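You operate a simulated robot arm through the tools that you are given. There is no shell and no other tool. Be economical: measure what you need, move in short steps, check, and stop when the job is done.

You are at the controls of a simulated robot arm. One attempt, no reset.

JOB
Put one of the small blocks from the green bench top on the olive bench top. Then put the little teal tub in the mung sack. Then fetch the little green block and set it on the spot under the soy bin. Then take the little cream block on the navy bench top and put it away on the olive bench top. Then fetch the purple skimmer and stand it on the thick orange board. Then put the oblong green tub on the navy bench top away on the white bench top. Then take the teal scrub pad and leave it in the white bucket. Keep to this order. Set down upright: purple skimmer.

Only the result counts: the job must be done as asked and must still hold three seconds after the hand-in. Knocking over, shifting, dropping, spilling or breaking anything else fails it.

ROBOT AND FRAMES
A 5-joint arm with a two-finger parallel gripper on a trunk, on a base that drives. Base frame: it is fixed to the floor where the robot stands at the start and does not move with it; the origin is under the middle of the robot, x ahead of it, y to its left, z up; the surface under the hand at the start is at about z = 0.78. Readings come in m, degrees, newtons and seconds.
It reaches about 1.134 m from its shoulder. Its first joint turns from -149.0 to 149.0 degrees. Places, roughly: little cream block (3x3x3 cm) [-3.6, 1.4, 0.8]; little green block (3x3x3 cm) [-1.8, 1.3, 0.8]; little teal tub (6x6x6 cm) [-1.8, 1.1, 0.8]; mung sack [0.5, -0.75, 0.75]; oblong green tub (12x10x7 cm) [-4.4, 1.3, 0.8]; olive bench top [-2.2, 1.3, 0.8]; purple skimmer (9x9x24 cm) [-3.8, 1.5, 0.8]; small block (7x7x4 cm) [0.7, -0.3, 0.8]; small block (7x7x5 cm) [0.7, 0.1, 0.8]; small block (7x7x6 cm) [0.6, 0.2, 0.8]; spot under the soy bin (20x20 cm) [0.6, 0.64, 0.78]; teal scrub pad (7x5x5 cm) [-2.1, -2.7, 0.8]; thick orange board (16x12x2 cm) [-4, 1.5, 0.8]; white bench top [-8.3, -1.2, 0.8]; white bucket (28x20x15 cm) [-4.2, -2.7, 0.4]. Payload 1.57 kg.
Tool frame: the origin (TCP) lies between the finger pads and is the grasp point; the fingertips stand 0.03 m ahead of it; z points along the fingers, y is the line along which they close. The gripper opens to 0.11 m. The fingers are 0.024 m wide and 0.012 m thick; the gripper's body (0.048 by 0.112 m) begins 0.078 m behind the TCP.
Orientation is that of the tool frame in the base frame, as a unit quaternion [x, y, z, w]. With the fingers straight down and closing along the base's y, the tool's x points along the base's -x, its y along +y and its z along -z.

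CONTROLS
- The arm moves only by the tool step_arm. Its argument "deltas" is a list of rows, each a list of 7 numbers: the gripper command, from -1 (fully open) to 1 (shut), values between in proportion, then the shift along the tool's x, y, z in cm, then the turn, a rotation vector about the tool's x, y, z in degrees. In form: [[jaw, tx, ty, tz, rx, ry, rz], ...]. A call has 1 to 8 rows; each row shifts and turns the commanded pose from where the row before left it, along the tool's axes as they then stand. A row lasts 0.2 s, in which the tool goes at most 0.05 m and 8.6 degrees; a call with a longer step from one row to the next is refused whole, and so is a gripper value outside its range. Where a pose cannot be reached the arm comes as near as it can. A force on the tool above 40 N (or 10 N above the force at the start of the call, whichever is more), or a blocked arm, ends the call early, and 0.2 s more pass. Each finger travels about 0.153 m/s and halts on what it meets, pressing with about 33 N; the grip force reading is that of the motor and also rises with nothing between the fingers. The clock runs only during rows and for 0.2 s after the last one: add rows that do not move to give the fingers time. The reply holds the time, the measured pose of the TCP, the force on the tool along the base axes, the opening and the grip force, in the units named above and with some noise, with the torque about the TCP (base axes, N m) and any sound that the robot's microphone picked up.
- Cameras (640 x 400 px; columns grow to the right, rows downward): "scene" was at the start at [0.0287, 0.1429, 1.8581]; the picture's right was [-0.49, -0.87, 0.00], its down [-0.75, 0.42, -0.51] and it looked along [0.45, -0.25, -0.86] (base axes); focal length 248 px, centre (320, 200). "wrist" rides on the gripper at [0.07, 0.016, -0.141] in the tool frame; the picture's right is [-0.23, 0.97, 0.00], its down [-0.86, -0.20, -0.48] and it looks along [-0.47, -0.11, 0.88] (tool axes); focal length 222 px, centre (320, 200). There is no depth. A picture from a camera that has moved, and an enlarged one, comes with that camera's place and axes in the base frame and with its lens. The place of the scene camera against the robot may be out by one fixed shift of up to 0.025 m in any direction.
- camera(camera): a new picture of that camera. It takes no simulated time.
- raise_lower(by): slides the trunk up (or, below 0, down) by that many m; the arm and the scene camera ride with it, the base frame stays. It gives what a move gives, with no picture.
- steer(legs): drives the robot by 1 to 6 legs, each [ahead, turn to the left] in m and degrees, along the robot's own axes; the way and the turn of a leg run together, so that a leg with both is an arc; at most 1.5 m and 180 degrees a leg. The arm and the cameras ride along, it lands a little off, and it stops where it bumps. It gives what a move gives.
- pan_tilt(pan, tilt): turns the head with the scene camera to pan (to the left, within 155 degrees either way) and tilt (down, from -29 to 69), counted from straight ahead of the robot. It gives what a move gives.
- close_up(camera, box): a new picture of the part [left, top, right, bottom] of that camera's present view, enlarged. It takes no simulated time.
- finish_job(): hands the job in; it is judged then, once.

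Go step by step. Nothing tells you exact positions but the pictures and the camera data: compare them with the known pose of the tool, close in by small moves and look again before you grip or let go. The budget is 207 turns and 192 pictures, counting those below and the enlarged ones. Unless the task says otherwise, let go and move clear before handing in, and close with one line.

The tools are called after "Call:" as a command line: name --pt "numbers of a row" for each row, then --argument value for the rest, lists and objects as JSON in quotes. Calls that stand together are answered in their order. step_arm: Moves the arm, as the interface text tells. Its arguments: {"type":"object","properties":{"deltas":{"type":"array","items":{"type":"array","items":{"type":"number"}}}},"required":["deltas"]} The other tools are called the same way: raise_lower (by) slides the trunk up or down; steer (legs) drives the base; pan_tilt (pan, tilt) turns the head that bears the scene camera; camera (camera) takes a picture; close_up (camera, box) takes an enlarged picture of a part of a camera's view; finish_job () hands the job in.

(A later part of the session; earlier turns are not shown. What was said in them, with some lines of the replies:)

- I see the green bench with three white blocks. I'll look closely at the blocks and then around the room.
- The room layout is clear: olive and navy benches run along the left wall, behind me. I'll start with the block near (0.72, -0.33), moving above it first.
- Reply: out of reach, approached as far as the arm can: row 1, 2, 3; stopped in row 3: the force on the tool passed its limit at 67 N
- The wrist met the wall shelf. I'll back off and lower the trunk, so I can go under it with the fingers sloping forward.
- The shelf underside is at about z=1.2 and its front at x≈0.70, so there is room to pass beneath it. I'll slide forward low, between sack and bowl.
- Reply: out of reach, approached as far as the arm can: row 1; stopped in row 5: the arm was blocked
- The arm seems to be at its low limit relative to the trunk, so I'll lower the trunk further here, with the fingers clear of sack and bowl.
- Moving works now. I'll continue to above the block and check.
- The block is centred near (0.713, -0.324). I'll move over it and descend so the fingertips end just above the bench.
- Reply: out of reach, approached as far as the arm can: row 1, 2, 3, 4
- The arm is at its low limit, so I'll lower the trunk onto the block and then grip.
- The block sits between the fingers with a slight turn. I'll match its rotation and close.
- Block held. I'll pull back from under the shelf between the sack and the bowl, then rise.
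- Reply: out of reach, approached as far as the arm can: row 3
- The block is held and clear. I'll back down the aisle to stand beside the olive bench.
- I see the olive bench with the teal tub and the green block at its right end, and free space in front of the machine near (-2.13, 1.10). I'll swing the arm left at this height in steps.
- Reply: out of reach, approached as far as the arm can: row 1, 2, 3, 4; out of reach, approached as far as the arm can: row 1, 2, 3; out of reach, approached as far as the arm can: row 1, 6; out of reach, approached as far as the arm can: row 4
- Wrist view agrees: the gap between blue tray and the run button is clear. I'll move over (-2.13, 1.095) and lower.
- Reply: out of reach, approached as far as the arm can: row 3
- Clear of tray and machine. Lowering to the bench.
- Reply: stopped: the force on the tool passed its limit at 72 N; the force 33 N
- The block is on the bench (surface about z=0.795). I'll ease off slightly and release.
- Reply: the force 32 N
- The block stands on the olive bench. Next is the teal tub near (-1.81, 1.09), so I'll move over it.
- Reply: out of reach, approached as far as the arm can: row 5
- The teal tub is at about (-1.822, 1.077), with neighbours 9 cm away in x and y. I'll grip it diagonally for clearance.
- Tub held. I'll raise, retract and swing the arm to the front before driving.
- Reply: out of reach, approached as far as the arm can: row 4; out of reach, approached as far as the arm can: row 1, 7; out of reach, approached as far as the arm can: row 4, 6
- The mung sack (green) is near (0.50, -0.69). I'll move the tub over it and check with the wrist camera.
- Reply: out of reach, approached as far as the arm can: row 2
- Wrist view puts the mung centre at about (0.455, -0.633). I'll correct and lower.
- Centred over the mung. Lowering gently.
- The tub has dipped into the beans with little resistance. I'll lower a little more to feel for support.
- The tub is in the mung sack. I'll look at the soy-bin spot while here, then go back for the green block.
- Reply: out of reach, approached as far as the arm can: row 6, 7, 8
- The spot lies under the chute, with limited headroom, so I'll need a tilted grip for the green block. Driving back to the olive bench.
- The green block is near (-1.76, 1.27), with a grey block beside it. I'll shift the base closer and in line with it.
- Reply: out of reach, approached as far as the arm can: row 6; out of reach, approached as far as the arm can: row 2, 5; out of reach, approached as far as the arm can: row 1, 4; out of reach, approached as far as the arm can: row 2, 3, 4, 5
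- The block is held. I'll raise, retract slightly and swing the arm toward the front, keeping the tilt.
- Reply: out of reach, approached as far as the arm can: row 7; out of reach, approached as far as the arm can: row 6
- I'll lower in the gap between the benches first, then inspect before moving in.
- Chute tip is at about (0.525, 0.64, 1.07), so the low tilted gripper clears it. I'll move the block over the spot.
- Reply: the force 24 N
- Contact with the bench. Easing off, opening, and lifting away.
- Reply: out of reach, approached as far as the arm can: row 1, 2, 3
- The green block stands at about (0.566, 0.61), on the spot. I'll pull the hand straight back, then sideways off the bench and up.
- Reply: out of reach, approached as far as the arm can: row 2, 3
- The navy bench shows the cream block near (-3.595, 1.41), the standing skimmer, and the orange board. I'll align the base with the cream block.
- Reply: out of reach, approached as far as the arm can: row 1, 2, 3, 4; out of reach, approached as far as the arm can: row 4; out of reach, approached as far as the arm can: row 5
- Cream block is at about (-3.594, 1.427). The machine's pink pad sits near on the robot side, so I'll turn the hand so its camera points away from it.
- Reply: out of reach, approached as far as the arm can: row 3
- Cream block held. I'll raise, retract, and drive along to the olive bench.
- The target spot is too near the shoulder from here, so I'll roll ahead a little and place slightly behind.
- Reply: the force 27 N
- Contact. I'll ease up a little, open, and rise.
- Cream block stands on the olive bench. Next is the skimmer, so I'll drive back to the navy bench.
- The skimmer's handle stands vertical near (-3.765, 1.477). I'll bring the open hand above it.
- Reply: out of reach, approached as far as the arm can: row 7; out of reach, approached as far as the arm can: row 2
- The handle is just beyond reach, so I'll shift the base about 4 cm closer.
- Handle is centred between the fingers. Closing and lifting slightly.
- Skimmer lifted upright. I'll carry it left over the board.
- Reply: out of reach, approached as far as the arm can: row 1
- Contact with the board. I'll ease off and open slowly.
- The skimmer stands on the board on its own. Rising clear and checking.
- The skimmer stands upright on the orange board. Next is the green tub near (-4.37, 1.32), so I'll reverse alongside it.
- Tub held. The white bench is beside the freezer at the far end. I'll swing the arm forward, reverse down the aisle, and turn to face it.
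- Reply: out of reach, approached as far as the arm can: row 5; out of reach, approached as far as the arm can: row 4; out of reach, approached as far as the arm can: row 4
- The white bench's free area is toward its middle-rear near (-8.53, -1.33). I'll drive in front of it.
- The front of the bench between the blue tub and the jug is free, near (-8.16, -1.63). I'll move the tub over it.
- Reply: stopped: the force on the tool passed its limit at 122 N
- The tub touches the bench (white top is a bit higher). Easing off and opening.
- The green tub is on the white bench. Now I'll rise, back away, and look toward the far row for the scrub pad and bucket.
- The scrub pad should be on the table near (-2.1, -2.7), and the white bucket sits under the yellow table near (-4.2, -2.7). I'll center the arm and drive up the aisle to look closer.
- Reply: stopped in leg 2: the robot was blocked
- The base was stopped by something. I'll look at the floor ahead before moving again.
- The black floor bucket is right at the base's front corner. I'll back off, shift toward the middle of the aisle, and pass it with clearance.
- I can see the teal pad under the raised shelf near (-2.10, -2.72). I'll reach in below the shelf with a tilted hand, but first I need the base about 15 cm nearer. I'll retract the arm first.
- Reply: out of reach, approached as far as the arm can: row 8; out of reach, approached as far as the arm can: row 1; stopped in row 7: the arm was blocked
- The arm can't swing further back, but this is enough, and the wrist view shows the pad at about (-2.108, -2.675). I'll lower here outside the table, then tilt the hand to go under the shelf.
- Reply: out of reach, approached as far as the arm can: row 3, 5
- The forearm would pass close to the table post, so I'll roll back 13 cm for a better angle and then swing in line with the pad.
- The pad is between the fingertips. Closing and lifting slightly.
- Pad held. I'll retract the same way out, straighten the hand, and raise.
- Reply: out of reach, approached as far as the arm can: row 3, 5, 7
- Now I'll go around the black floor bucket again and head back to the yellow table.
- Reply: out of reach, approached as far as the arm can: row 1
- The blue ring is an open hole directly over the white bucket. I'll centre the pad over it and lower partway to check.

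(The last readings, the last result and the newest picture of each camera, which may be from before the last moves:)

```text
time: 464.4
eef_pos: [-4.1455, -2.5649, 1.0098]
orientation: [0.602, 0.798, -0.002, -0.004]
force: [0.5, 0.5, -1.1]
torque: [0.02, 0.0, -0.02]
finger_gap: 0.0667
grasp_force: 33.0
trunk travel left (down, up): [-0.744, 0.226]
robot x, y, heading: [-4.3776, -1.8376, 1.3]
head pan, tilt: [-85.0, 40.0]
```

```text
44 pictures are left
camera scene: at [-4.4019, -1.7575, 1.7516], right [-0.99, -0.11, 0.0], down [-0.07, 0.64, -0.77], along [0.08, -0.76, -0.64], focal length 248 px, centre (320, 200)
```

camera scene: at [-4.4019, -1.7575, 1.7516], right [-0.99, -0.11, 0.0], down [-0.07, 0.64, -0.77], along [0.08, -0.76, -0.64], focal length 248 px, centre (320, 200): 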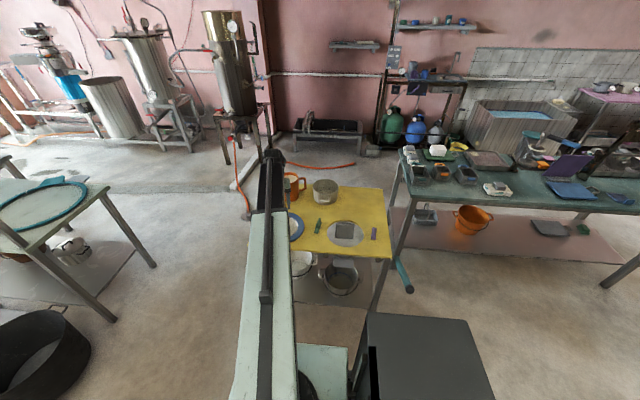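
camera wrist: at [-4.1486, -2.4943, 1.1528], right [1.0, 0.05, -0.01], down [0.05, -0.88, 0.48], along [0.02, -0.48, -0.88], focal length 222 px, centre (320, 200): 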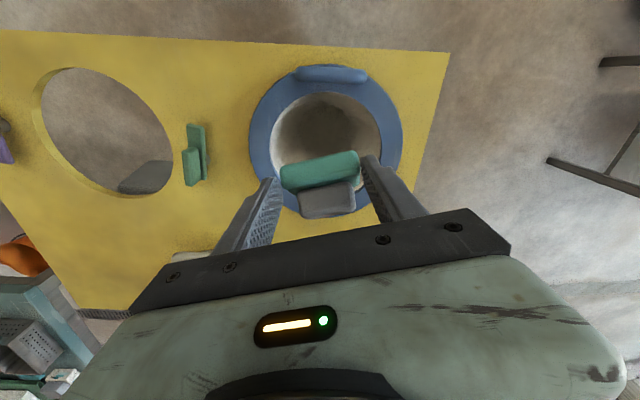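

Call:
step_arm --pt "0.3 -1.4 0.4 0 0 0 0"

Call:
raise_lower --by -0.15

Call:
camera --camera "wrist"

```text
time: 464.8
eef_pos: [-4.1384, -2.5773, 1.0096]
orientation: [0.602, 0.798, -0.002, -0.004]
force: [-0.6, -0.5, -1.7]
torque: [0.01, 0.0, -0.01]
finger_gap: 0.0669
grasp_force: 33.2
trunk travel left (down, up): [-0.744, 0.226]
robot x, y, heading: [-4.3772, -1.844, 1.4]
head pan, tilt: [-85.0, 40.0]
```

```text
time: 466.5
eef_pos: [-4.1381, -2.5781, 0.8612]
orientation: [0.603, 0.798, -0.003, -0.004]
force: [0.5, -0.4, -0.6]
torque: [0.01, 0.02, 0.02]
finger_gap: 0.0672
grasp_force: 33.1
trunk travel left (down, up): [-0.594, 0.376]
robot x, y, heading: [-4.3748, -1.8379, 1.1]
head pan, tilt: [-85.0, 40.0]
```

```text
43 pictures are left
camera wrist: at [-4.1411, -2.5066, 1.0028], right [1.0, 0.05, -0.01], down [0.05, -0.88, 0.48], along [0.02, -0.48, -0.88], focal length 222 px, centre (320, 200)
```

wrist: 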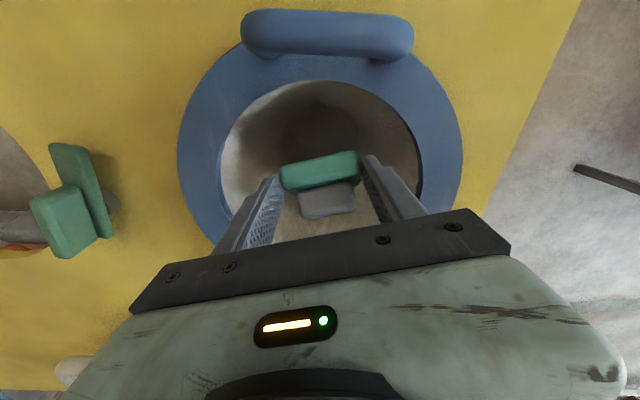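

Call:
close_up --camera "wrist" --box '[170, 50, 470, 240]'

Call:
pan_tilt --pan -72 --tilt 50

Call:
close_up --camera "scene" --box '[260, 120, 480, 300]'

```text
2.11 times, centred on (320, 145) of wrist
camera zoom: at [-4.1411, -2.5066, 1.0028], right [1.0, 0.05, -0.01], down [0.05, -0.88, 0.48], along [0.02, -0.48, -0.88], focal length 468 px, centre (320, 316)
```

zoom: 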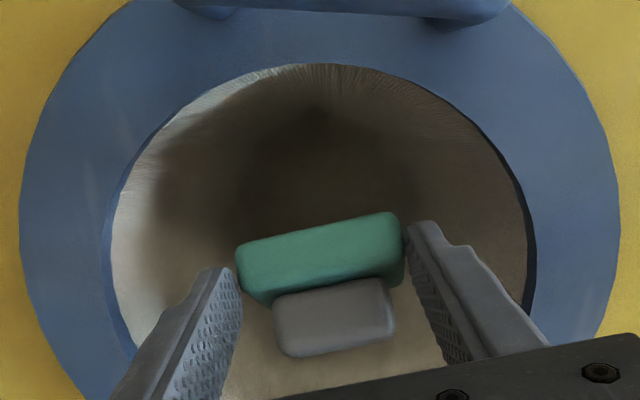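

```text
time: 467.2
eef_pos: [-4.1393, -2.5773, 0.8612]
orientation: [0.602, 0.798, -0.002, -0.004]
force: [-0.6, 0.0, 0.2]
torque: [0.02, -0.01, 0.02]
finger_gap: 0.067
grasp_force: 32.6
trunk travel left (down, up): [-0.594, 0.376]
robot x, y, heading: [-4.3754, -1.842, 1.1]
head pan, tilt: [-72.0, 50.0]
```

```text
2.22 times, centred on (370, 210) of scene
camera zoom: at [-4.3858, -1.7457, 1.5875], right [-0.94, -0.33, 0.0], down [-0.25, 0.72, -0.64], along [0.21, -0.61, -0.77], focal length 550 px, centre (209, 178)
```

zoom: 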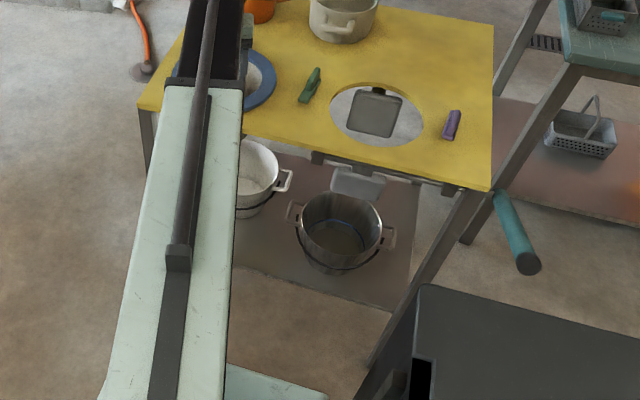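

The ring holds a cloth sieve, so the hole is covered. I'll instead reach the bucket from the front under the table top. First raise, retract, and reposition the base.

Call:
raise_lower --by 0.3

Call:
step_arm --pt "0.3 4.5 0 0 0 0 0" --pt "0.3 4.5 0 0 0 0 0" --pt "0.3 4.5 0 0 0 0 0" --pt "0.3 4.3 0 0 0 0 0"

Call:
steer --legs '[[0, 24], [0.44, 0], [0, -25], [-0.22, 0]]'

```text
time: 470.2
eef_pos: [-4.1392, -2.5775, 1.16]
orientation: [0.603, 0.798, -0.002, -0.004]
force: [-0.6, -0.2, -0.2]
torque: [0.04, 0.01, -0.03]
finger_gap: 0.0669
grasp_force: 32.8
trunk travel left (down, up): [-0.894, 0.076]
robot x, y, heading: [-4.3765, -1.8431, 1.3]
head pan, tilt: [-72.0, 50.0]
```

```text
time: 471.2
eef_pos: [-4.1875, -2.4051, 1.1608]
orientation: [0.602, 0.798, -0.002, -0.004]
force: [0.2, -0.1, 0.3]
torque: [-0.01, 0.02, 0.0]
finger_gap: 0.0671
grasp_force: 32.9
trunk travel left (down, up): [-0.894, 0.076]
robot x, y, heading: [-4.3776, -1.842, 1.5]
head pan, tilt: [-72.0, 50.0]
```

```text
time: 477.8
eef_pos: [-4.0197, -2.2221, 1.1608]
orientation: [0.609, 0.793, -0.002, -0.004]
force: [-0.3, -0.3, -0.8]
torque: [-0.03, -0.06, 0.02]
finger_gap: 0.0668
grasp_force: 32.9
trunk travel left (down, up): [-0.894, 0.076]
robot x, y, heading: [-4.1964, -1.6585, 0.2]
head pan, tilt: [-72.0, 50.0]
```

Call:
step_arm --pt "0.3 0.17 -4.5 0 0 0 4.4" --pt "0.3 0.17 -4.5 0 0 0 4.4" --pt "0.3 0.17 -4.5 0 0 0 4.4" --pt "0.3 0.17 -4.5 0 0 0 4.4"

Call:
raise_lower --by -0.6

Call:
pan_tilt --pan -85 --tilt 35

Call:
camera --camera "scene"

Call:
camera --camera "wrist"

```text
time: 478.8
eef_pos: [-4.1998, -2.2397, 1.1608]
orientation: [0.723, 0.691, -0.003, -0.004]
force: [0.5, -0.7, -0.1]
torque: [0.0, 0.01, 0.03]
finger_gap: 0.0671
grasp_force: 33.1
trunk travel left (down, up): [-0.894, 0.076]
robot x, y, heading: [-4.1978, -1.6563, -0.1]
head pan, tilt: [-72.0, 50.0]
```

```text
refused: -0.6 is not a number from -0.4 to 0.4
```

```text
time: 479.5
eef_pos: [-4.1976, -2.2397, 1.1603]
orientation: [0.723, 0.691, -0.003, -0.004]
force: [0.6, -0.1, 0.0]
torque: [0.0, 0.01, 0.0]
finger_gap: 0.0667
grasp_force: 32.9
trunk travel left (down, up): [-0.894, 0.076]
robot x, y, heading: [-4.1973, -1.6552, -0.2]
head pan, tilt: [-85.0, 35.0]
```

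```text
40 pictures are left
camera scene: at [-4.2213, -1.575, 1.9091], right [-1.0, -0.09, 0.0], down [-0.05, 0.57, -0.82], along [0.07, -0.82, -0.57], focal length 248 px, centre (320, 200)
```

scene: 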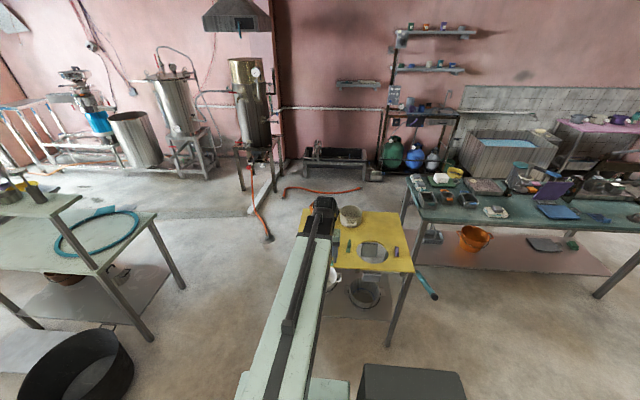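

```text
39 pictures are left
camera wrist: at [-4.1779, -2.172, 1.3025], right [0.96, -0.27, -0.01], down [-0.23, -0.85, 0.48], along [-0.14, -0.46, -0.88], focal length 222 px, centre (320, 200)
```

wrist: 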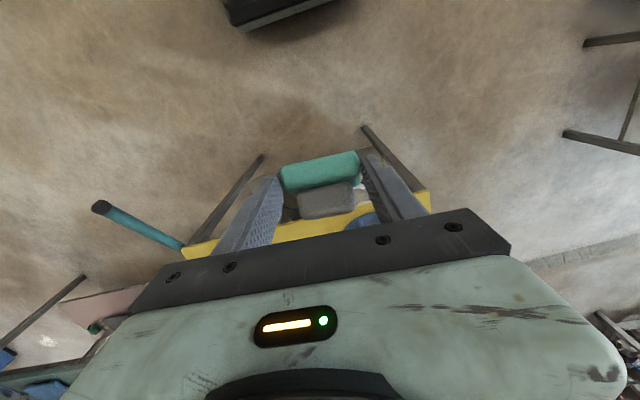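

Call:
raise_lower --by -0.4

Call:
raise_lower --by -0.15

Call:
camera --camera "scene"

Call:
camera --camera "wrist"

```text
time: 483.4
eef_pos: [-4.1981, -2.2394, 0.7605]
orientation: [0.724, 0.69, -0.003, -0.003]
force: [-0.4, 0.2, -0.4]
torque: [0.04, -0.03, 0.0]
finger_gap: 0.0668
grasp_force: 33.3
trunk travel left (down, up): [-0.494, 0.476]
robot x, y, heading: [-4.2013, -1.6564, 0.0]
head pan, tilt: [-85.0, 35.0]
```

```text
time: 485.1
eef_pos: [-4.1984, -2.2385, 0.6097]
orientation: [0.723, 0.691, -0.002, -0.004]
force: [0.2, 0.6, -1.5]
torque: [0.01, 0.0, -0.03]
finger_gap: 0.0669
grasp_force: 33.5
trunk travel left (down, up): [-0.344, 0.626]
robot x, y, heading: [-4.1945, -1.6569, 0.0]
head pan, tilt: [-85.0, 35.0]
```

```text
38 pictures are left
camera scene: at [-4.2213, -1.5749, 1.3592], right [-1.0, -0.08, 0.0], down [-0.05, 0.57, -0.82], along [0.07, -0.82, -0.57], focal length 248 px, centre (320, 200)
```

scene: 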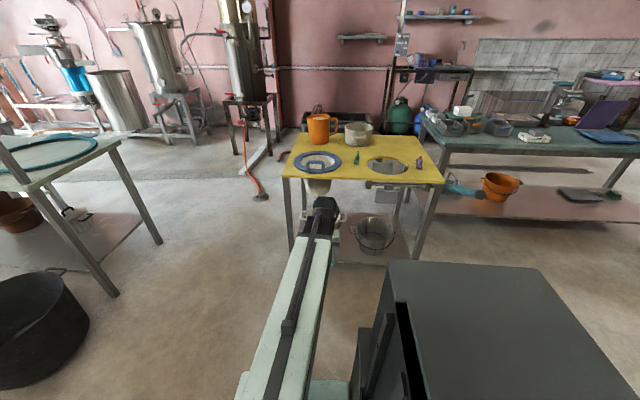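

```text
37 pictures are left
camera wrist: at [-4.1781, -2.1719, 0.7526], right [0.96, -0.27, -0.01], down [-0.23, -0.85, 0.48], along [-0.14, -0.46, -0.88], focal length 222 px, centre (320, 200)
```

wrist: 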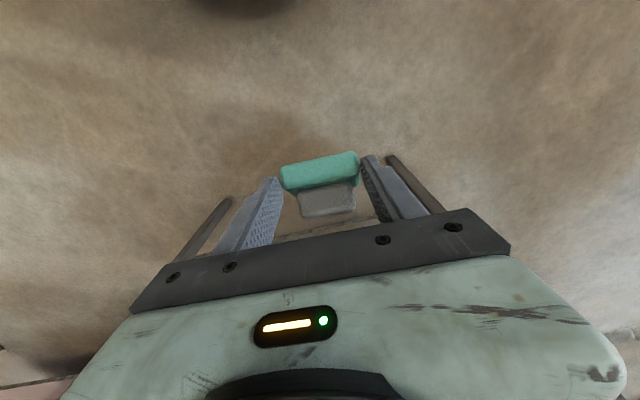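

Call:
close_up --camera "scene" --box '[260, 100, 460, 280]'

```text
2.22 times, centred on (360, 190) of scene
camera zoom: at [-4.2213, -1.5749, 1.3592], right [-1.0, -0.08, 0.0], down [-0.05, 0.57, -0.82], along [0.07, -0.82, -0.57], focal length 550 px, centre (231, 222)
```

zoom: 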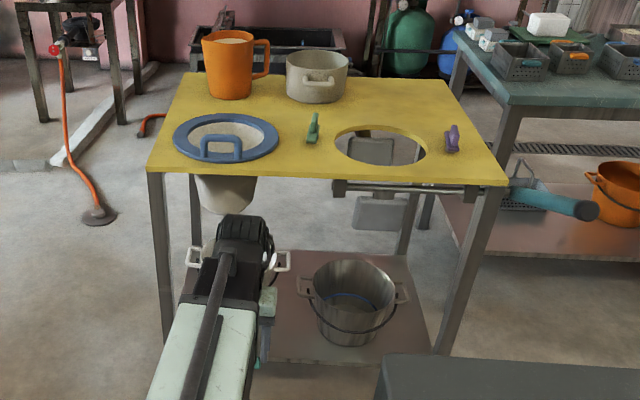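

I now see a cloth bag hanging above the bucket down to about z=0.68, with the bucket rim at about 0.48 around (-4.16, -2.64). I'll lower further, tilt the hand nearly level, and slide in beneath the bag.

Call:
raise_lower --by -0.25

Call:
step_arm --pt "0.3 -3.2 0 0 0 -7.8 0" --pt "0.3 -3.2 0 0 0 -7.8 0" --pt "0.3 -3.2 0 0 0 -7.8 0" --pt "0.3 -3.2 0 0 0 -7.8 0" --pt "0.3 -3.2 0 0 0 -7.8 0"

Call:
camera --camera "wrist"

```text
time: 487.7
eef_pos: [-4.1981, -2.2399, 0.3603]
orientation: [0.723, 0.691, -0.002, -0.004]
force: [1.2, 1.2, -0.9]
torque: [0.04, 0.0, 0.02]
finger_gap: 0.0671
grasp_force: 33.4
trunk travel left (down, up): [-0.094, 0.876]
robot x, y, heading: [-4.1999, -1.6593, -0.1]
head pan, tilt: [-85.0, 35.0]
```

```text
time: 488.9
eef_pos: [-4.2053, -2.3915, 0.4133]
orientation: [0.681, 0.652, -0.244, 0.227]
force: [-0.4, -0.7, -0.4]
torque: [0.01, 0.0, -0.02]
finger_gap: 0.0669
grasp_force: 33.1
out of reach, approached as far as the arm can: row 2, 4
trunk travel left (down, up): [-0.094, 0.876]
robot x, y, heading: [-4.1997, -1.6544, -0.2]
head pan, tilt: [-85.0, 35.0]
```

```text
35 pictures are left
camera wrist: at [-4.1823, -2.2499, 0.4801], right [0.97, -0.22, 0.13], down [-0.21, -0.35, 0.91], along [-0.15, -0.91, -0.39], focal length 222 px, centre (320, 200)
```

wrist: 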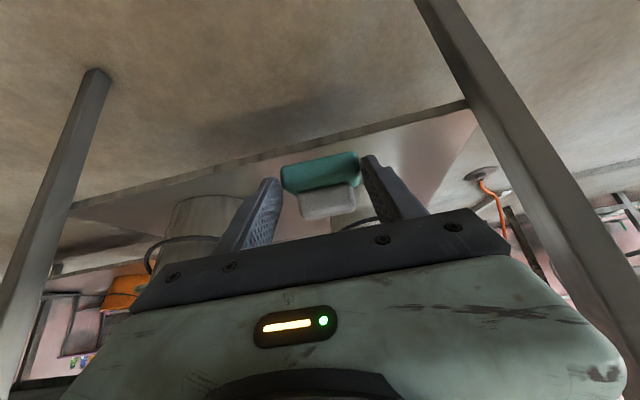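

Call:
step_arm --pt "0.3 -3.2 0 0 0 -7.8 0" --pt "0.3 -3.2 0 0 0 -7.8 0" --pt "0.3 -3.2 0 0 0 -7.8 0" --pt "0.3 -3.2 0 0 0 -7.8 0" --pt "0.3 -3.2 0 0 0 -7.8 0"

Call:
camera --camera "wrist"

Call:
pan_tilt --pan -100 --tilt 30

Call:
camera --camera "scene"

```text
time: 490.1
eef_pos: [-4.2093, -2.4825, 0.5485]
orientation: [0.56, 0.539, -0.457, 0.432]
force: [-0.2, 0.8, -0.1]
torque: [0.03, 0.01, -0.06]
finger_gap: 0.0668
grasp_force: 32.9
out of reach, approached as far as the arm can: row 1, 3
trunk travel left (down, up): [-0.094, 0.876]
robot x, y, heading: [-4.1976, -1.6597, -0.2]
head pan, tilt: [-85.0, 35.0]
```

```text
34 pictures are left
camera wrist: at [-4.1856, -2.3307, 0.5108], right [0.97, -0.09, 0.21], down [-0.18, 0.3, 0.94], along [-0.15, -0.95, 0.27], focal length 222 px, centre (320, 200)
```

wrist: 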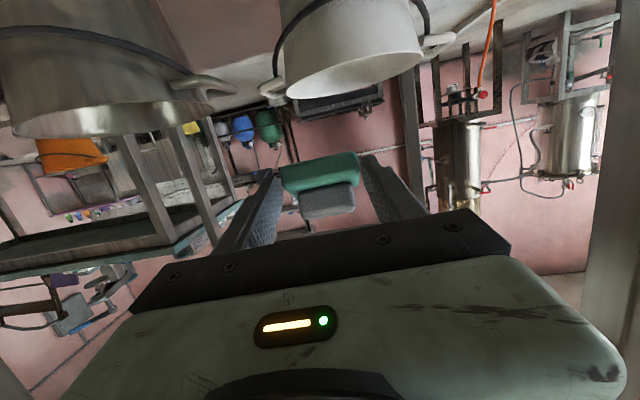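

```text
time: 490.9
eef_pos: [-4.2086, -2.4819, 0.5479]
orientation: [0.562, 0.539, -0.457, 0.43]
force: [0.1, -0.9, -0.5]
torque: [0.03, -0.02, -0.01]
finger_gap: 0.0667
grasp_force: 33.2
trunk travel left (down, up): [-0.094, 0.876]
robot x, y, heading: [-4.1989, -1.6611, -0.2]
head pan, tilt: [-100.0, 30.0]
```

```text
33 pictures are left
camera scene: at [-4.2446, -1.5762, 1.1169], right [-0.98, 0.18, 0.0], down [0.09, 0.49, -0.87], along [-0.15, -0.85, -0.5], focal length 248 px, centre (320, 200)
```

scene: 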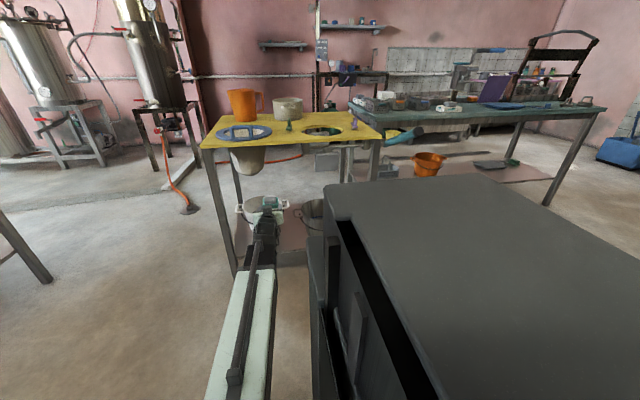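

Clear view: the white bucket is just ahead and below, rim at about z=0.47. I'll align and slide the pad over it.

Call:
step_arm --pt "0.3 0 3.7 -0.17 -2.54 0 -0.55" --pt "0.3 0 3.7 -0.17 -2.54 0 -0.55" --pt "0.3 -0.96 0 4.5 0 0 0"

Call:
camera --camera "wrist"

Call:
close_up --camera "scene" --box '[180, 80, 400, 280]'

```text
time: 491.6
eef_pos: [-4.1316, -2.5274, 0.5481]
orientation: [0.535, 0.565, -0.436, 0.452]
force: [0.9, 0.8, -0.6]
torque: [0.0, 0.01, -0.02]
finger_gap: 0.067
grasp_force: 33.3
trunk travel left (down, up): [-0.094, 0.876]
robot x, y, heading: [-4.2029, -1.6543, -0.1]
head pan, tilt: [-100.0, 30.0]
```

```text
32 pictures are left
camera wrist: at [-4.1224, -2.3748, 0.5106], right [0.98, 0.0, 0.21], down [-0.2, 0.28, 0.94], along [-0.06, -0.96, 0.27], focal length 222 px, centre (320, 200)
```

wrist: 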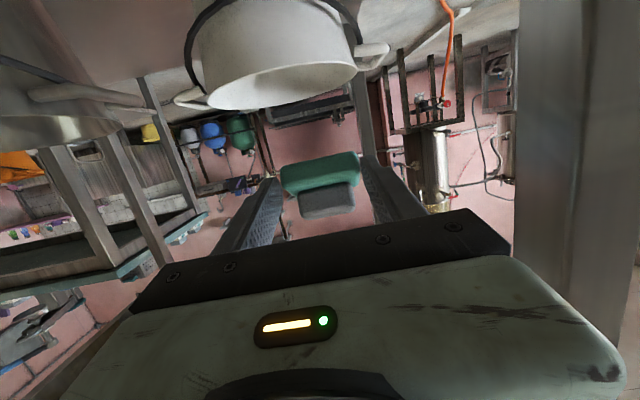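

```text
2.00 times, centred on (290, 180) of scene
camera zoom: at [-4.2446, -1.5762, 1.117], right [-0.98, 0.18, 0.0], down [0.09, 0.49, -0.87], along [-0.15, -0.85, -0.5], focal length 495 px, centre (380, 240)
```

zoom: 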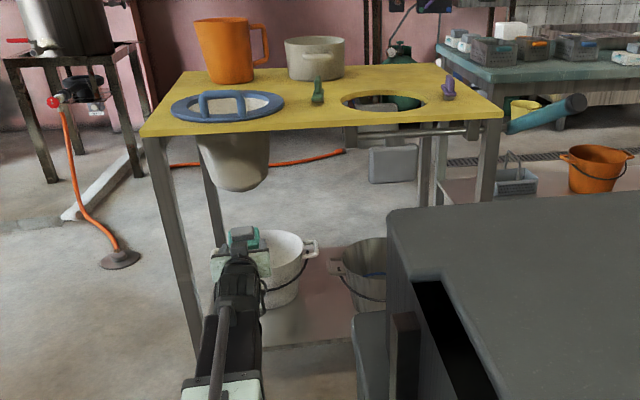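

Call:
raise_lower --by -0.03

Call:
step_arm --pt "0.3 0 -3.3 0 2.15 0 0.47" --pt "0.3 -0.88 0 4.0 0 0 0" --pt "0.3 -0.88 0 4.0 0 0 0"

Call:
camera --camera "wrist"

Call:
close_up --camera "scene" --box '[180, 80, 400, 280]'

```text
time: 492.4
eef_pos: [-4.1314, -2.5268, 0.5188]
orientation: [0.535, 0.564, -0.437, 0.452]
force: [-0.5, 0.7, -0.6]
torque: [0.02, 0.02, -0.04]
finger_gap: 0.0669
grasp_force: 33.5
trunk travel left (down, up): [-0.064, 0.906]
robot x, y, heading: [-4.1998, -1.6613, -0.2]
head pan, tilt: [-100.0, 30.0]
```

```text
time: 493.2
eef_pos: [-4.1647, -2.61, 0.5183]
orientation: [0.546, 0.555, -0.444, 0.443]
force: [0.0, 1.3, -1.7]
torque: [0.05, 0.01, -0.01]
finger_gap: 0.0668
grasp_force: 33.0
trunk travel left (down, up): [-0.064, 0.906]
robot x, y, heading: [-4.1975, -1.6571, -0.2]
head pan, tilt: [-100.0, 30.0]
```

```text
30 pictures are left
camera wrist: at [-4.1501, -2.4582, 0.4805], right [0.98, -0.04, 0.21], down [-0.19, 0.29, 0.94], along [-0.1, -0.96, 0.27], focal length 222 px, centre (320, 200)
```

wrist: 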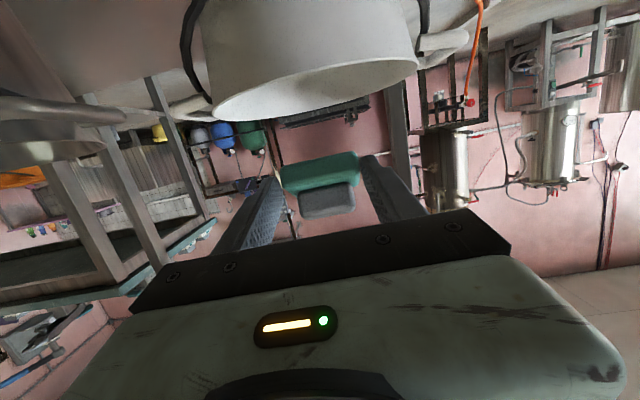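

```text
2.00 times, centred on (290, 180) of scene
camera zoom: at [-4.2446, -1.5762, 1.087], right [-0.98, 0.18, 0.0], down [0.09, 0.49, -0.87], along [-0.15, -0.85, -0.5], focal length 495 px, centre (380, 240)
```

zoom: 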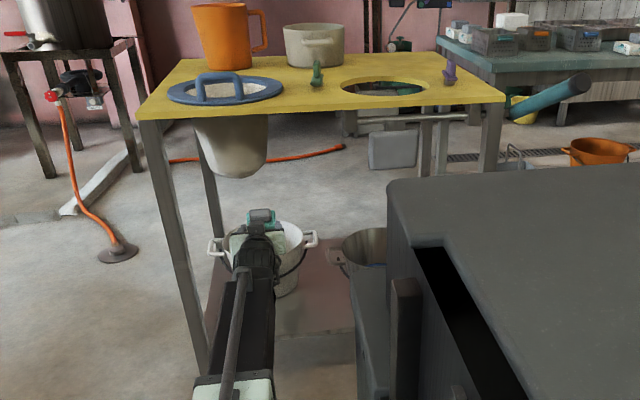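

The bucket's centre is about (-4.156, -2.70). Two more small steps in.

Call:
step_arm --pt "0.3 -0.75 0.3 3.5 0 0 0" --pt "0.3 -0.75 0.3 3.5 0 0 0"

Call:
camera --camera "wrist"

Call:
close_up --camera "scene" --box '[200, 120, 360, 260]'

```text
time: 493.8
eef_pos: [-4.1587, -2.6823, 0.5179]
orientation: [0.547, 0.554, -0.445, 0.443]
force: [0.1, 1.8, -0.6]
torque: [0.07, 0.01, 0.01]
finger_gap: 0.0669
grasp_force: 32.8
trunk travel left (down, up): [-0.064, 0.906]
robot x, y, heading: [-4.1986, -1.6541, -0.3]
head pan, tilt: [-100.0, 30.0]
```

```text
28 pictures are left
camera wrist: at [-4.1432, -2.5294, 0.4806], right [0.98, -0.04, 0.21], down [-0.19, 0.29, 0.94], along [-0.1, -0.96, 0.27], focal length 222 px, centre (320, 200)
```

wrist: 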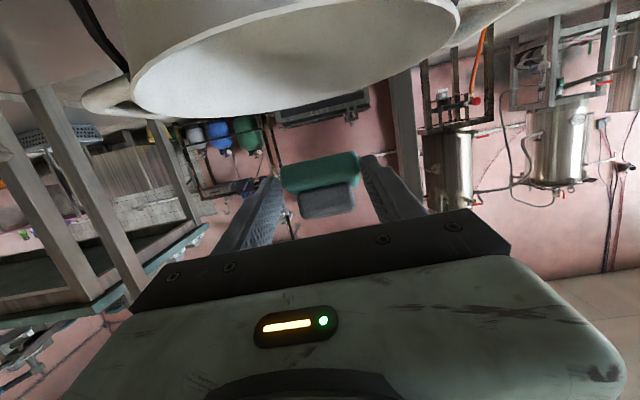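

```text
2.86 times, centred on (280, 190) of scene
camera zoom: at [-4.2446, -1.5762, 1.087], right [-0.98, 0.18, 0.0], down [0.09, 0.49, -0.87], along [-0.15, -0.85, -0.5], focal length 707 px, centre (434, 229)
```

zoom: 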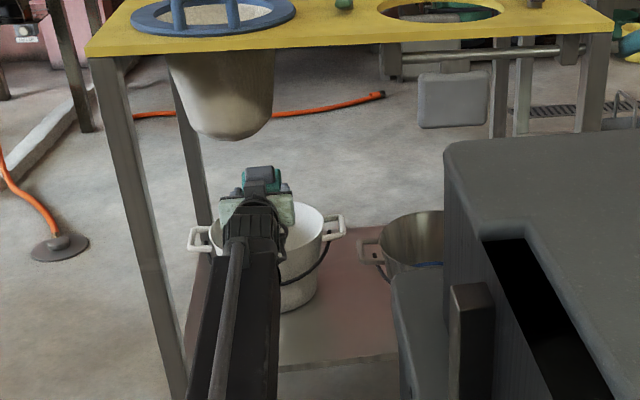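

Call:
raise_lower --by -0.025

Call:
step_arm --pt "-0.2 0 0 0 0 0 0" --pt "-0.6 0 0 0 0 0 0" --pt "-0.8 0 0 0 0 0 0" --pt "-0.8 0 0 0 0 0 0"

Call:
camera --camera "wrist"

Call:
close_up --camera "scene" --box '[200, 120, 360, 260]'

```text
time: 494.5
eef_pos: [-4.1571, -2.6811, 0.4935]
orientation: [0.546, 0.554, -0.445, 0.444]
force: [0.2, 0.5, -0.5]
torque: [0.06, 0.0, 0.0]
finger_gap: 0.0667
grasp_force: 32.7
trunk travel left (down, up): [-0.039, 0.931]
robot x, y, heading: [-4.1958, -1.6557, -0.4]
head pan, tilt: [-100.0, 30.0]
```

```text
time: 495.5
eef_pos: [-4.1576, -2.682, 0.4934]
orientation: [0.546, 0.554, -0.445, 0.444]
force: [-1.0, -0.8, 1.2]
torque: [-0.02, 0.02, 0.01]
finger_gap: 0.099
grasp_force: 0.1
trunk travel left (down, up): [-0.039, 0.931]
robot x, y, heading: [-4.1977, -1.6545, -0.3]
head pan, tilt: [-100.0, 30.0]
```

```text
26 pictures are left
camera wrist: at [-4.143, -2.5288, 0.4556], right [0.98, -0.04, 0.21], down [-0.19, 0.29, 0.94], along [-0.1, -0.96, 0.27], focal length 222 px, centre (320, 200)
```

wrist: 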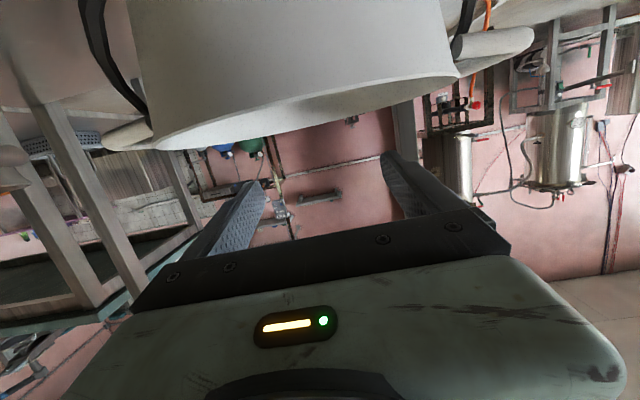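

```text
2.86 times, centred on (280, 190) of scene
camera zoom: at [-4.2446, -1.5762, 1.062], right [-0.98, 0.18, 0.0], down [0.09, 0.49, -0.87], along [-0.15, -0.85, -0.5], focal length 707 px, centre (434, 229)
```

zoom: 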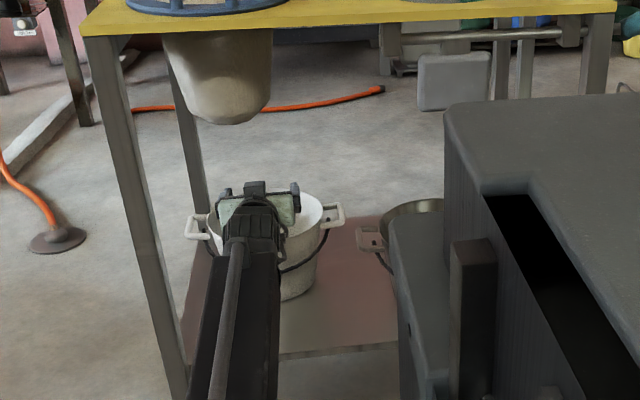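

The pad has dropped from the fingers. I'll withdraw straight back and then look into the bucket.

Call:
raise_lower --by 0.025

Call:
step_arm --pt "-0.8 0.96 0 -4.4 0 0 0" --pt "-0.8 0.96 0 -4.4 0 0 0" --pt "-0.8 0.96 0 -4.4 0 0 0" --pt "-0.8 0.96 0 -4.4 0 0 0" --pt "-0.8 0.5 0 -2.4 0 0 0"

Call:
steer --legs '[[0.45, 0]]'

Call:
pan_tilt --pan -115 --tilt 35

Call:
camera --camera "scene"

```text
time: 496.2
eef_pos: [-4.1584, -2.6807, 0.517]
orientation: [0.546, 0.554, -0.445, 0.443]
force: [0.2, -0.8, 0.6]
torque: [0.0, -0.02, -0.01]
finger_gap: 0.0992
grasp_force: 0.1
trunk travel left (down, up): [-0.064, 0.906]
robot x, y, heading: [-4.2024, -1.656, -0.3]
head pan, tilt: [-100.0, 30.0]
```

```text
time: 497.4
eef_pos: [-4.1588, -2.4742, 0.5184]
orientation: [0.546, 0.554, -0.445, 0.443]
force: [0.0, 0.6, 0.2]
torque: [-0.02, 0.01, -0.02]
finger_gap: 0.0991
grasp_force: 0.1
trunk travel left (down, up): [-0.064, 0.906]
robot x, y, heading: [-4.1976, -1.6592, -0.4]
head pan, tilt: [-100.0, 30.0]
```

```text
time: 498.7
eef_pos: [-4.0826, -2.475, 0.5184]
orientation: [0.55, 0.551, -0.448, 0.439]
force: [-30.1, 5.0, -2.1]
torque: [-0.1, -0.35, 0.72]
finger_gap: 0.0732
grasp_force: 0.0
trunk travel left (down, up): [-0.064, 0.906]
robot x, y, heading: [-4.1082, -1.6552, -0.2]
head pan, tilt: [-100.0, 30.0]
stopped in leg 1: the force on the tool passed its limit at 53 N (the readings are from after the stop); the commanded pose is now the measured one
```

```text
time: 499.5
eef_pos: [-4.0813, -2.4739, 0.5187]
orientation: [0.55, 0.551, -0.448, 0.44]
force: [-32.7, 1.3, -0.4]
torque: [-0.04, -0.48, 0.63]
finger_gap: 0.0698
grasp_force: 0.1
trunk travel left (down, up): [-0.064, 0.906]
robot x, y, heading: [-4.1089, -1.6576, -0.4]
head pan, tilt: [-115.0, 35.0]
```

```text
24 pictures are left
camera scene: at [-4.178, -1.5664, 1.0791], right [-0.9, 0.43, 0.0], down [0.25, 0.52, -0.82], along [-0.35, -0.74, -0.57], focal length 248 px, centre (320, 200)
```

scene: 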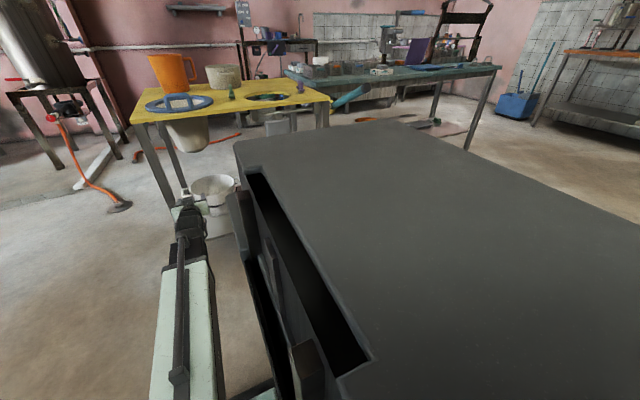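

The finger touched the table leg. I'll reverse right away to free it, then fold the hand back before moving sideways.

Call:
steer --legs '[[-0.09, 0]]'

Call:
step_arm --pt "-0.2 3.2 0 0 0 7.8 0" --pt "-0.2 3.2 0 0 0 7.8 0" --pt "-0.2 3.2 0 0 0 7.8 0" --pt "-0.2 3.2 0 0 0 7.8 0" --pt "-0.2 3.2 0 0 0 7.8 0" --pt "-0.2 3.2 0 0 0 7.8 0" --pt "-0.2 3.2 0 0 0 7.8 0"

Call:
step_arm --pt "-0.2 3.2 0 0 0 7.8 0" --pt "-0.2 3.2 0 0 0 7.8 0" --pt "-0.2 3.2 0 0 0 7.8 0"

Call:
camera --camera "scene"

```text
time: 500.6
eef_pos: [-4.1703, -2.4745, 0.5175]
orientation: [0.549, 0.552, -0.448, 0.44]
force: [-0.5, 0.1, 0.3]
torque: [-0.02, 0.02, 0.02]
finger_gap: 0.0991
grasp_force: 0.1
trunk travel left (down, up): [-0.064, 0.906]
robot x, y, heading: [-4.197, -1.6557, -0.3]
head pan, tilt: [-115.0, 35.0]
```

```text
time: 502.2
eef_pos: [-4.1715, -2.3484, 0.3492]
orientation: [0.694, 0.692, -0.145, 0.137]
force: [-0.3, -1.4, -1.2]
torque: [0.0, -0.01, 0.02]
finger_gap: 0.066
grasp_force: 0.1
out of reach, approached as far as the arm can: row 5, 7
trunk travel left (down, up): [-0.064, 0.906]
robot x, y, heading: [-4.1971, -1.658, -0.5]
head pan, tilt: [-115.0, 35.0]
```

```text
time: 503.0
eef_pos: [-4.1718, -2.2556, 0.331]
orientation: [0.708, 0.707, -0.002, -0.006]
force: [-0.2, 0.3, 0.5]
torque: [0.03, 0.02, 0.03]
finger_gap: 0.066
grasp_force: 0.1
out of reach, approached as far as the arm can: row 2
trunk travel left (down, up): [-0.064, 0.906]
robot x, y, heading: [-4.2008, -1.6552, -0.4]
head pan, tilt: [-115.0, 35.0]
```

```text
23 pictures are left
camera scene: at [-4.2683, -1.5657, 1.0792], right [-0.9, 0.43, 0.0], down [0.25, 0.52, -0.82], along [-0.35, -0.74, -0.57], focal length 248 px, centre (320, 200)
```

scene: 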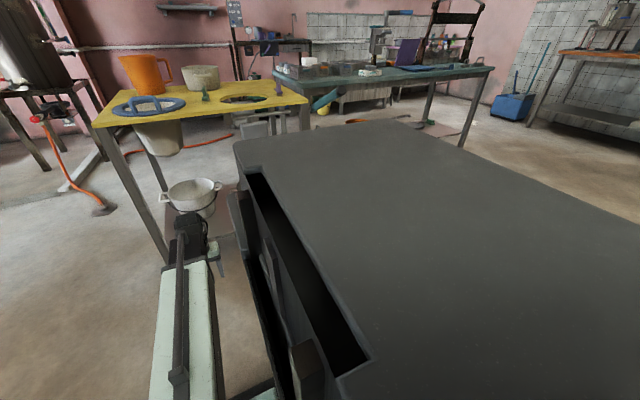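

Call:
raise_lower --by 0.4

Call:
raise_lower --by 0.4

Call:
steer --legs '[[0.4, 0]]'

Call:
pan_tilt --pan -115 --tilt 40

Call:
camera --camera "scene"

```text
time: 506.8
eef_pos: [-4.1711, -2.2572, 0.7305]
orientation: [0.708, 0.706, -0.002, -0.006]
force: [0.0, 0.3, 1.0]
torque: [-0.01, 0.0, -0.01]
finger_gap: 0.0661
grasp_force: 0.0
trunk travel left (down, up): [-0.464, 0.506]
robot x, y, heading: [-4.2013, -1.655, -0.5]
head pan, tilt: [-115.0, 35.0]
```

```text
time: 510.6
eef_pos: [-4.1722, -2.2565, 1.1312]
orientation: [0.708, 0.706, -0.002, -0.004]
force: [0.3, -1.0, -0.4]
torque: [0.0, 0.0, 0.01]
finger_gap: 0.0659
grasp_force: 0.0
trunk travel left (down, up): [-0.864, 0.106]
robot x, y, heading: [-4.2011, -1.6557, -0.2]
head pan, tilt: [-115.0, 35.0]
```

```text
time: 513.1
eef_pos: [-3.7711, -2.2599, 1.1308]
orientation: [0.709, 0.705, -0.003, -0.006]
force: [0.4, -0.4, 0.2]
torque: [0.04, 0.04, 0.02]
finger_gap: 0.0661
grasp_force: 0.0
trunk travel left (down, up): [-0.864, 0.106]
robot x, y, heading: [-3.8006, -1.6549, -0.7]
head pan, tilt: [-115.0, 35.0]
```

```text
time: 513.8
eef_pos: [-3.7713, -2.2598, 1.1309]
orientation: [0.709, 0.705, -0.002, -0.005]
force: [0.6, 0.1, -0.6]
torque: [0.02, -0.01, 0.0]
finger_gap: 0.0659
grasp_force: 0.1
trunk travel left (down, up): [-0.864, 0.106]
robot x, y, heading: [-3.7986, -1.6572, -0.7]
head pan, tilt: [-115.0, 40.0]
```

```text
22 pictures are left
camera scene: at [-3.8648, -1.5657, 1.8716], right [-0.9, 0.43, 0.0], down [0.28, 0.58, -0.77], along [-0.33, -0.69, -0.64], focal length 248 px, centre (320, 200)
```

scene: 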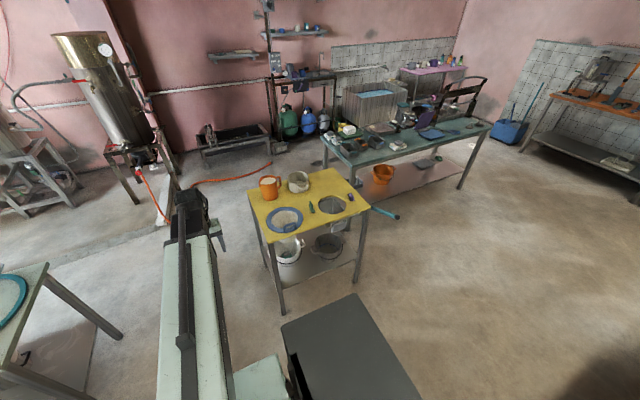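

Call:
close_up --camera "scene" --box '[240, 190, 370, 290]'

```text
4.00 times, centred on (305, 240) of scene
camera zoom: at [-3.8648, -1.5657, 1.8716], right [-0.9, 0.43, 0.0], down [0.28, 0.58, -0.77], along [-0.33, -0.69, -0.64], focal length 990 px, centre (380, 40)
```

zoom: 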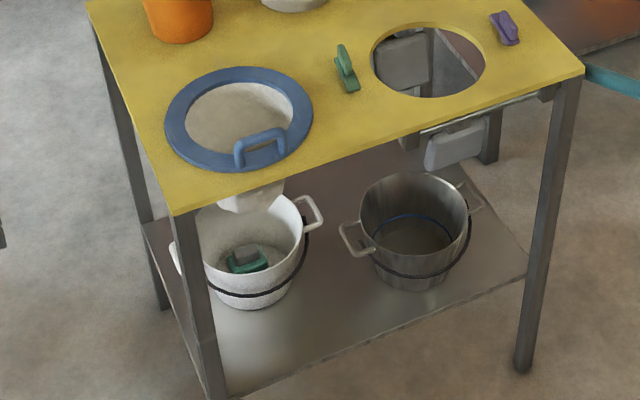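

The teal pad lies in the white bucket, the hand is empty and clear, and everything around it still stands. Handing in.

Call:
finish_job

```text
The job is handed in.
```

All seven moves are done in the order you gave, and the job is handed in. The base bumped the black floor bucket once, and a finger pressed on a yellow-table leg at about 53 N. I saw nothing moved or knocked over, but I can't rule out a small shift.
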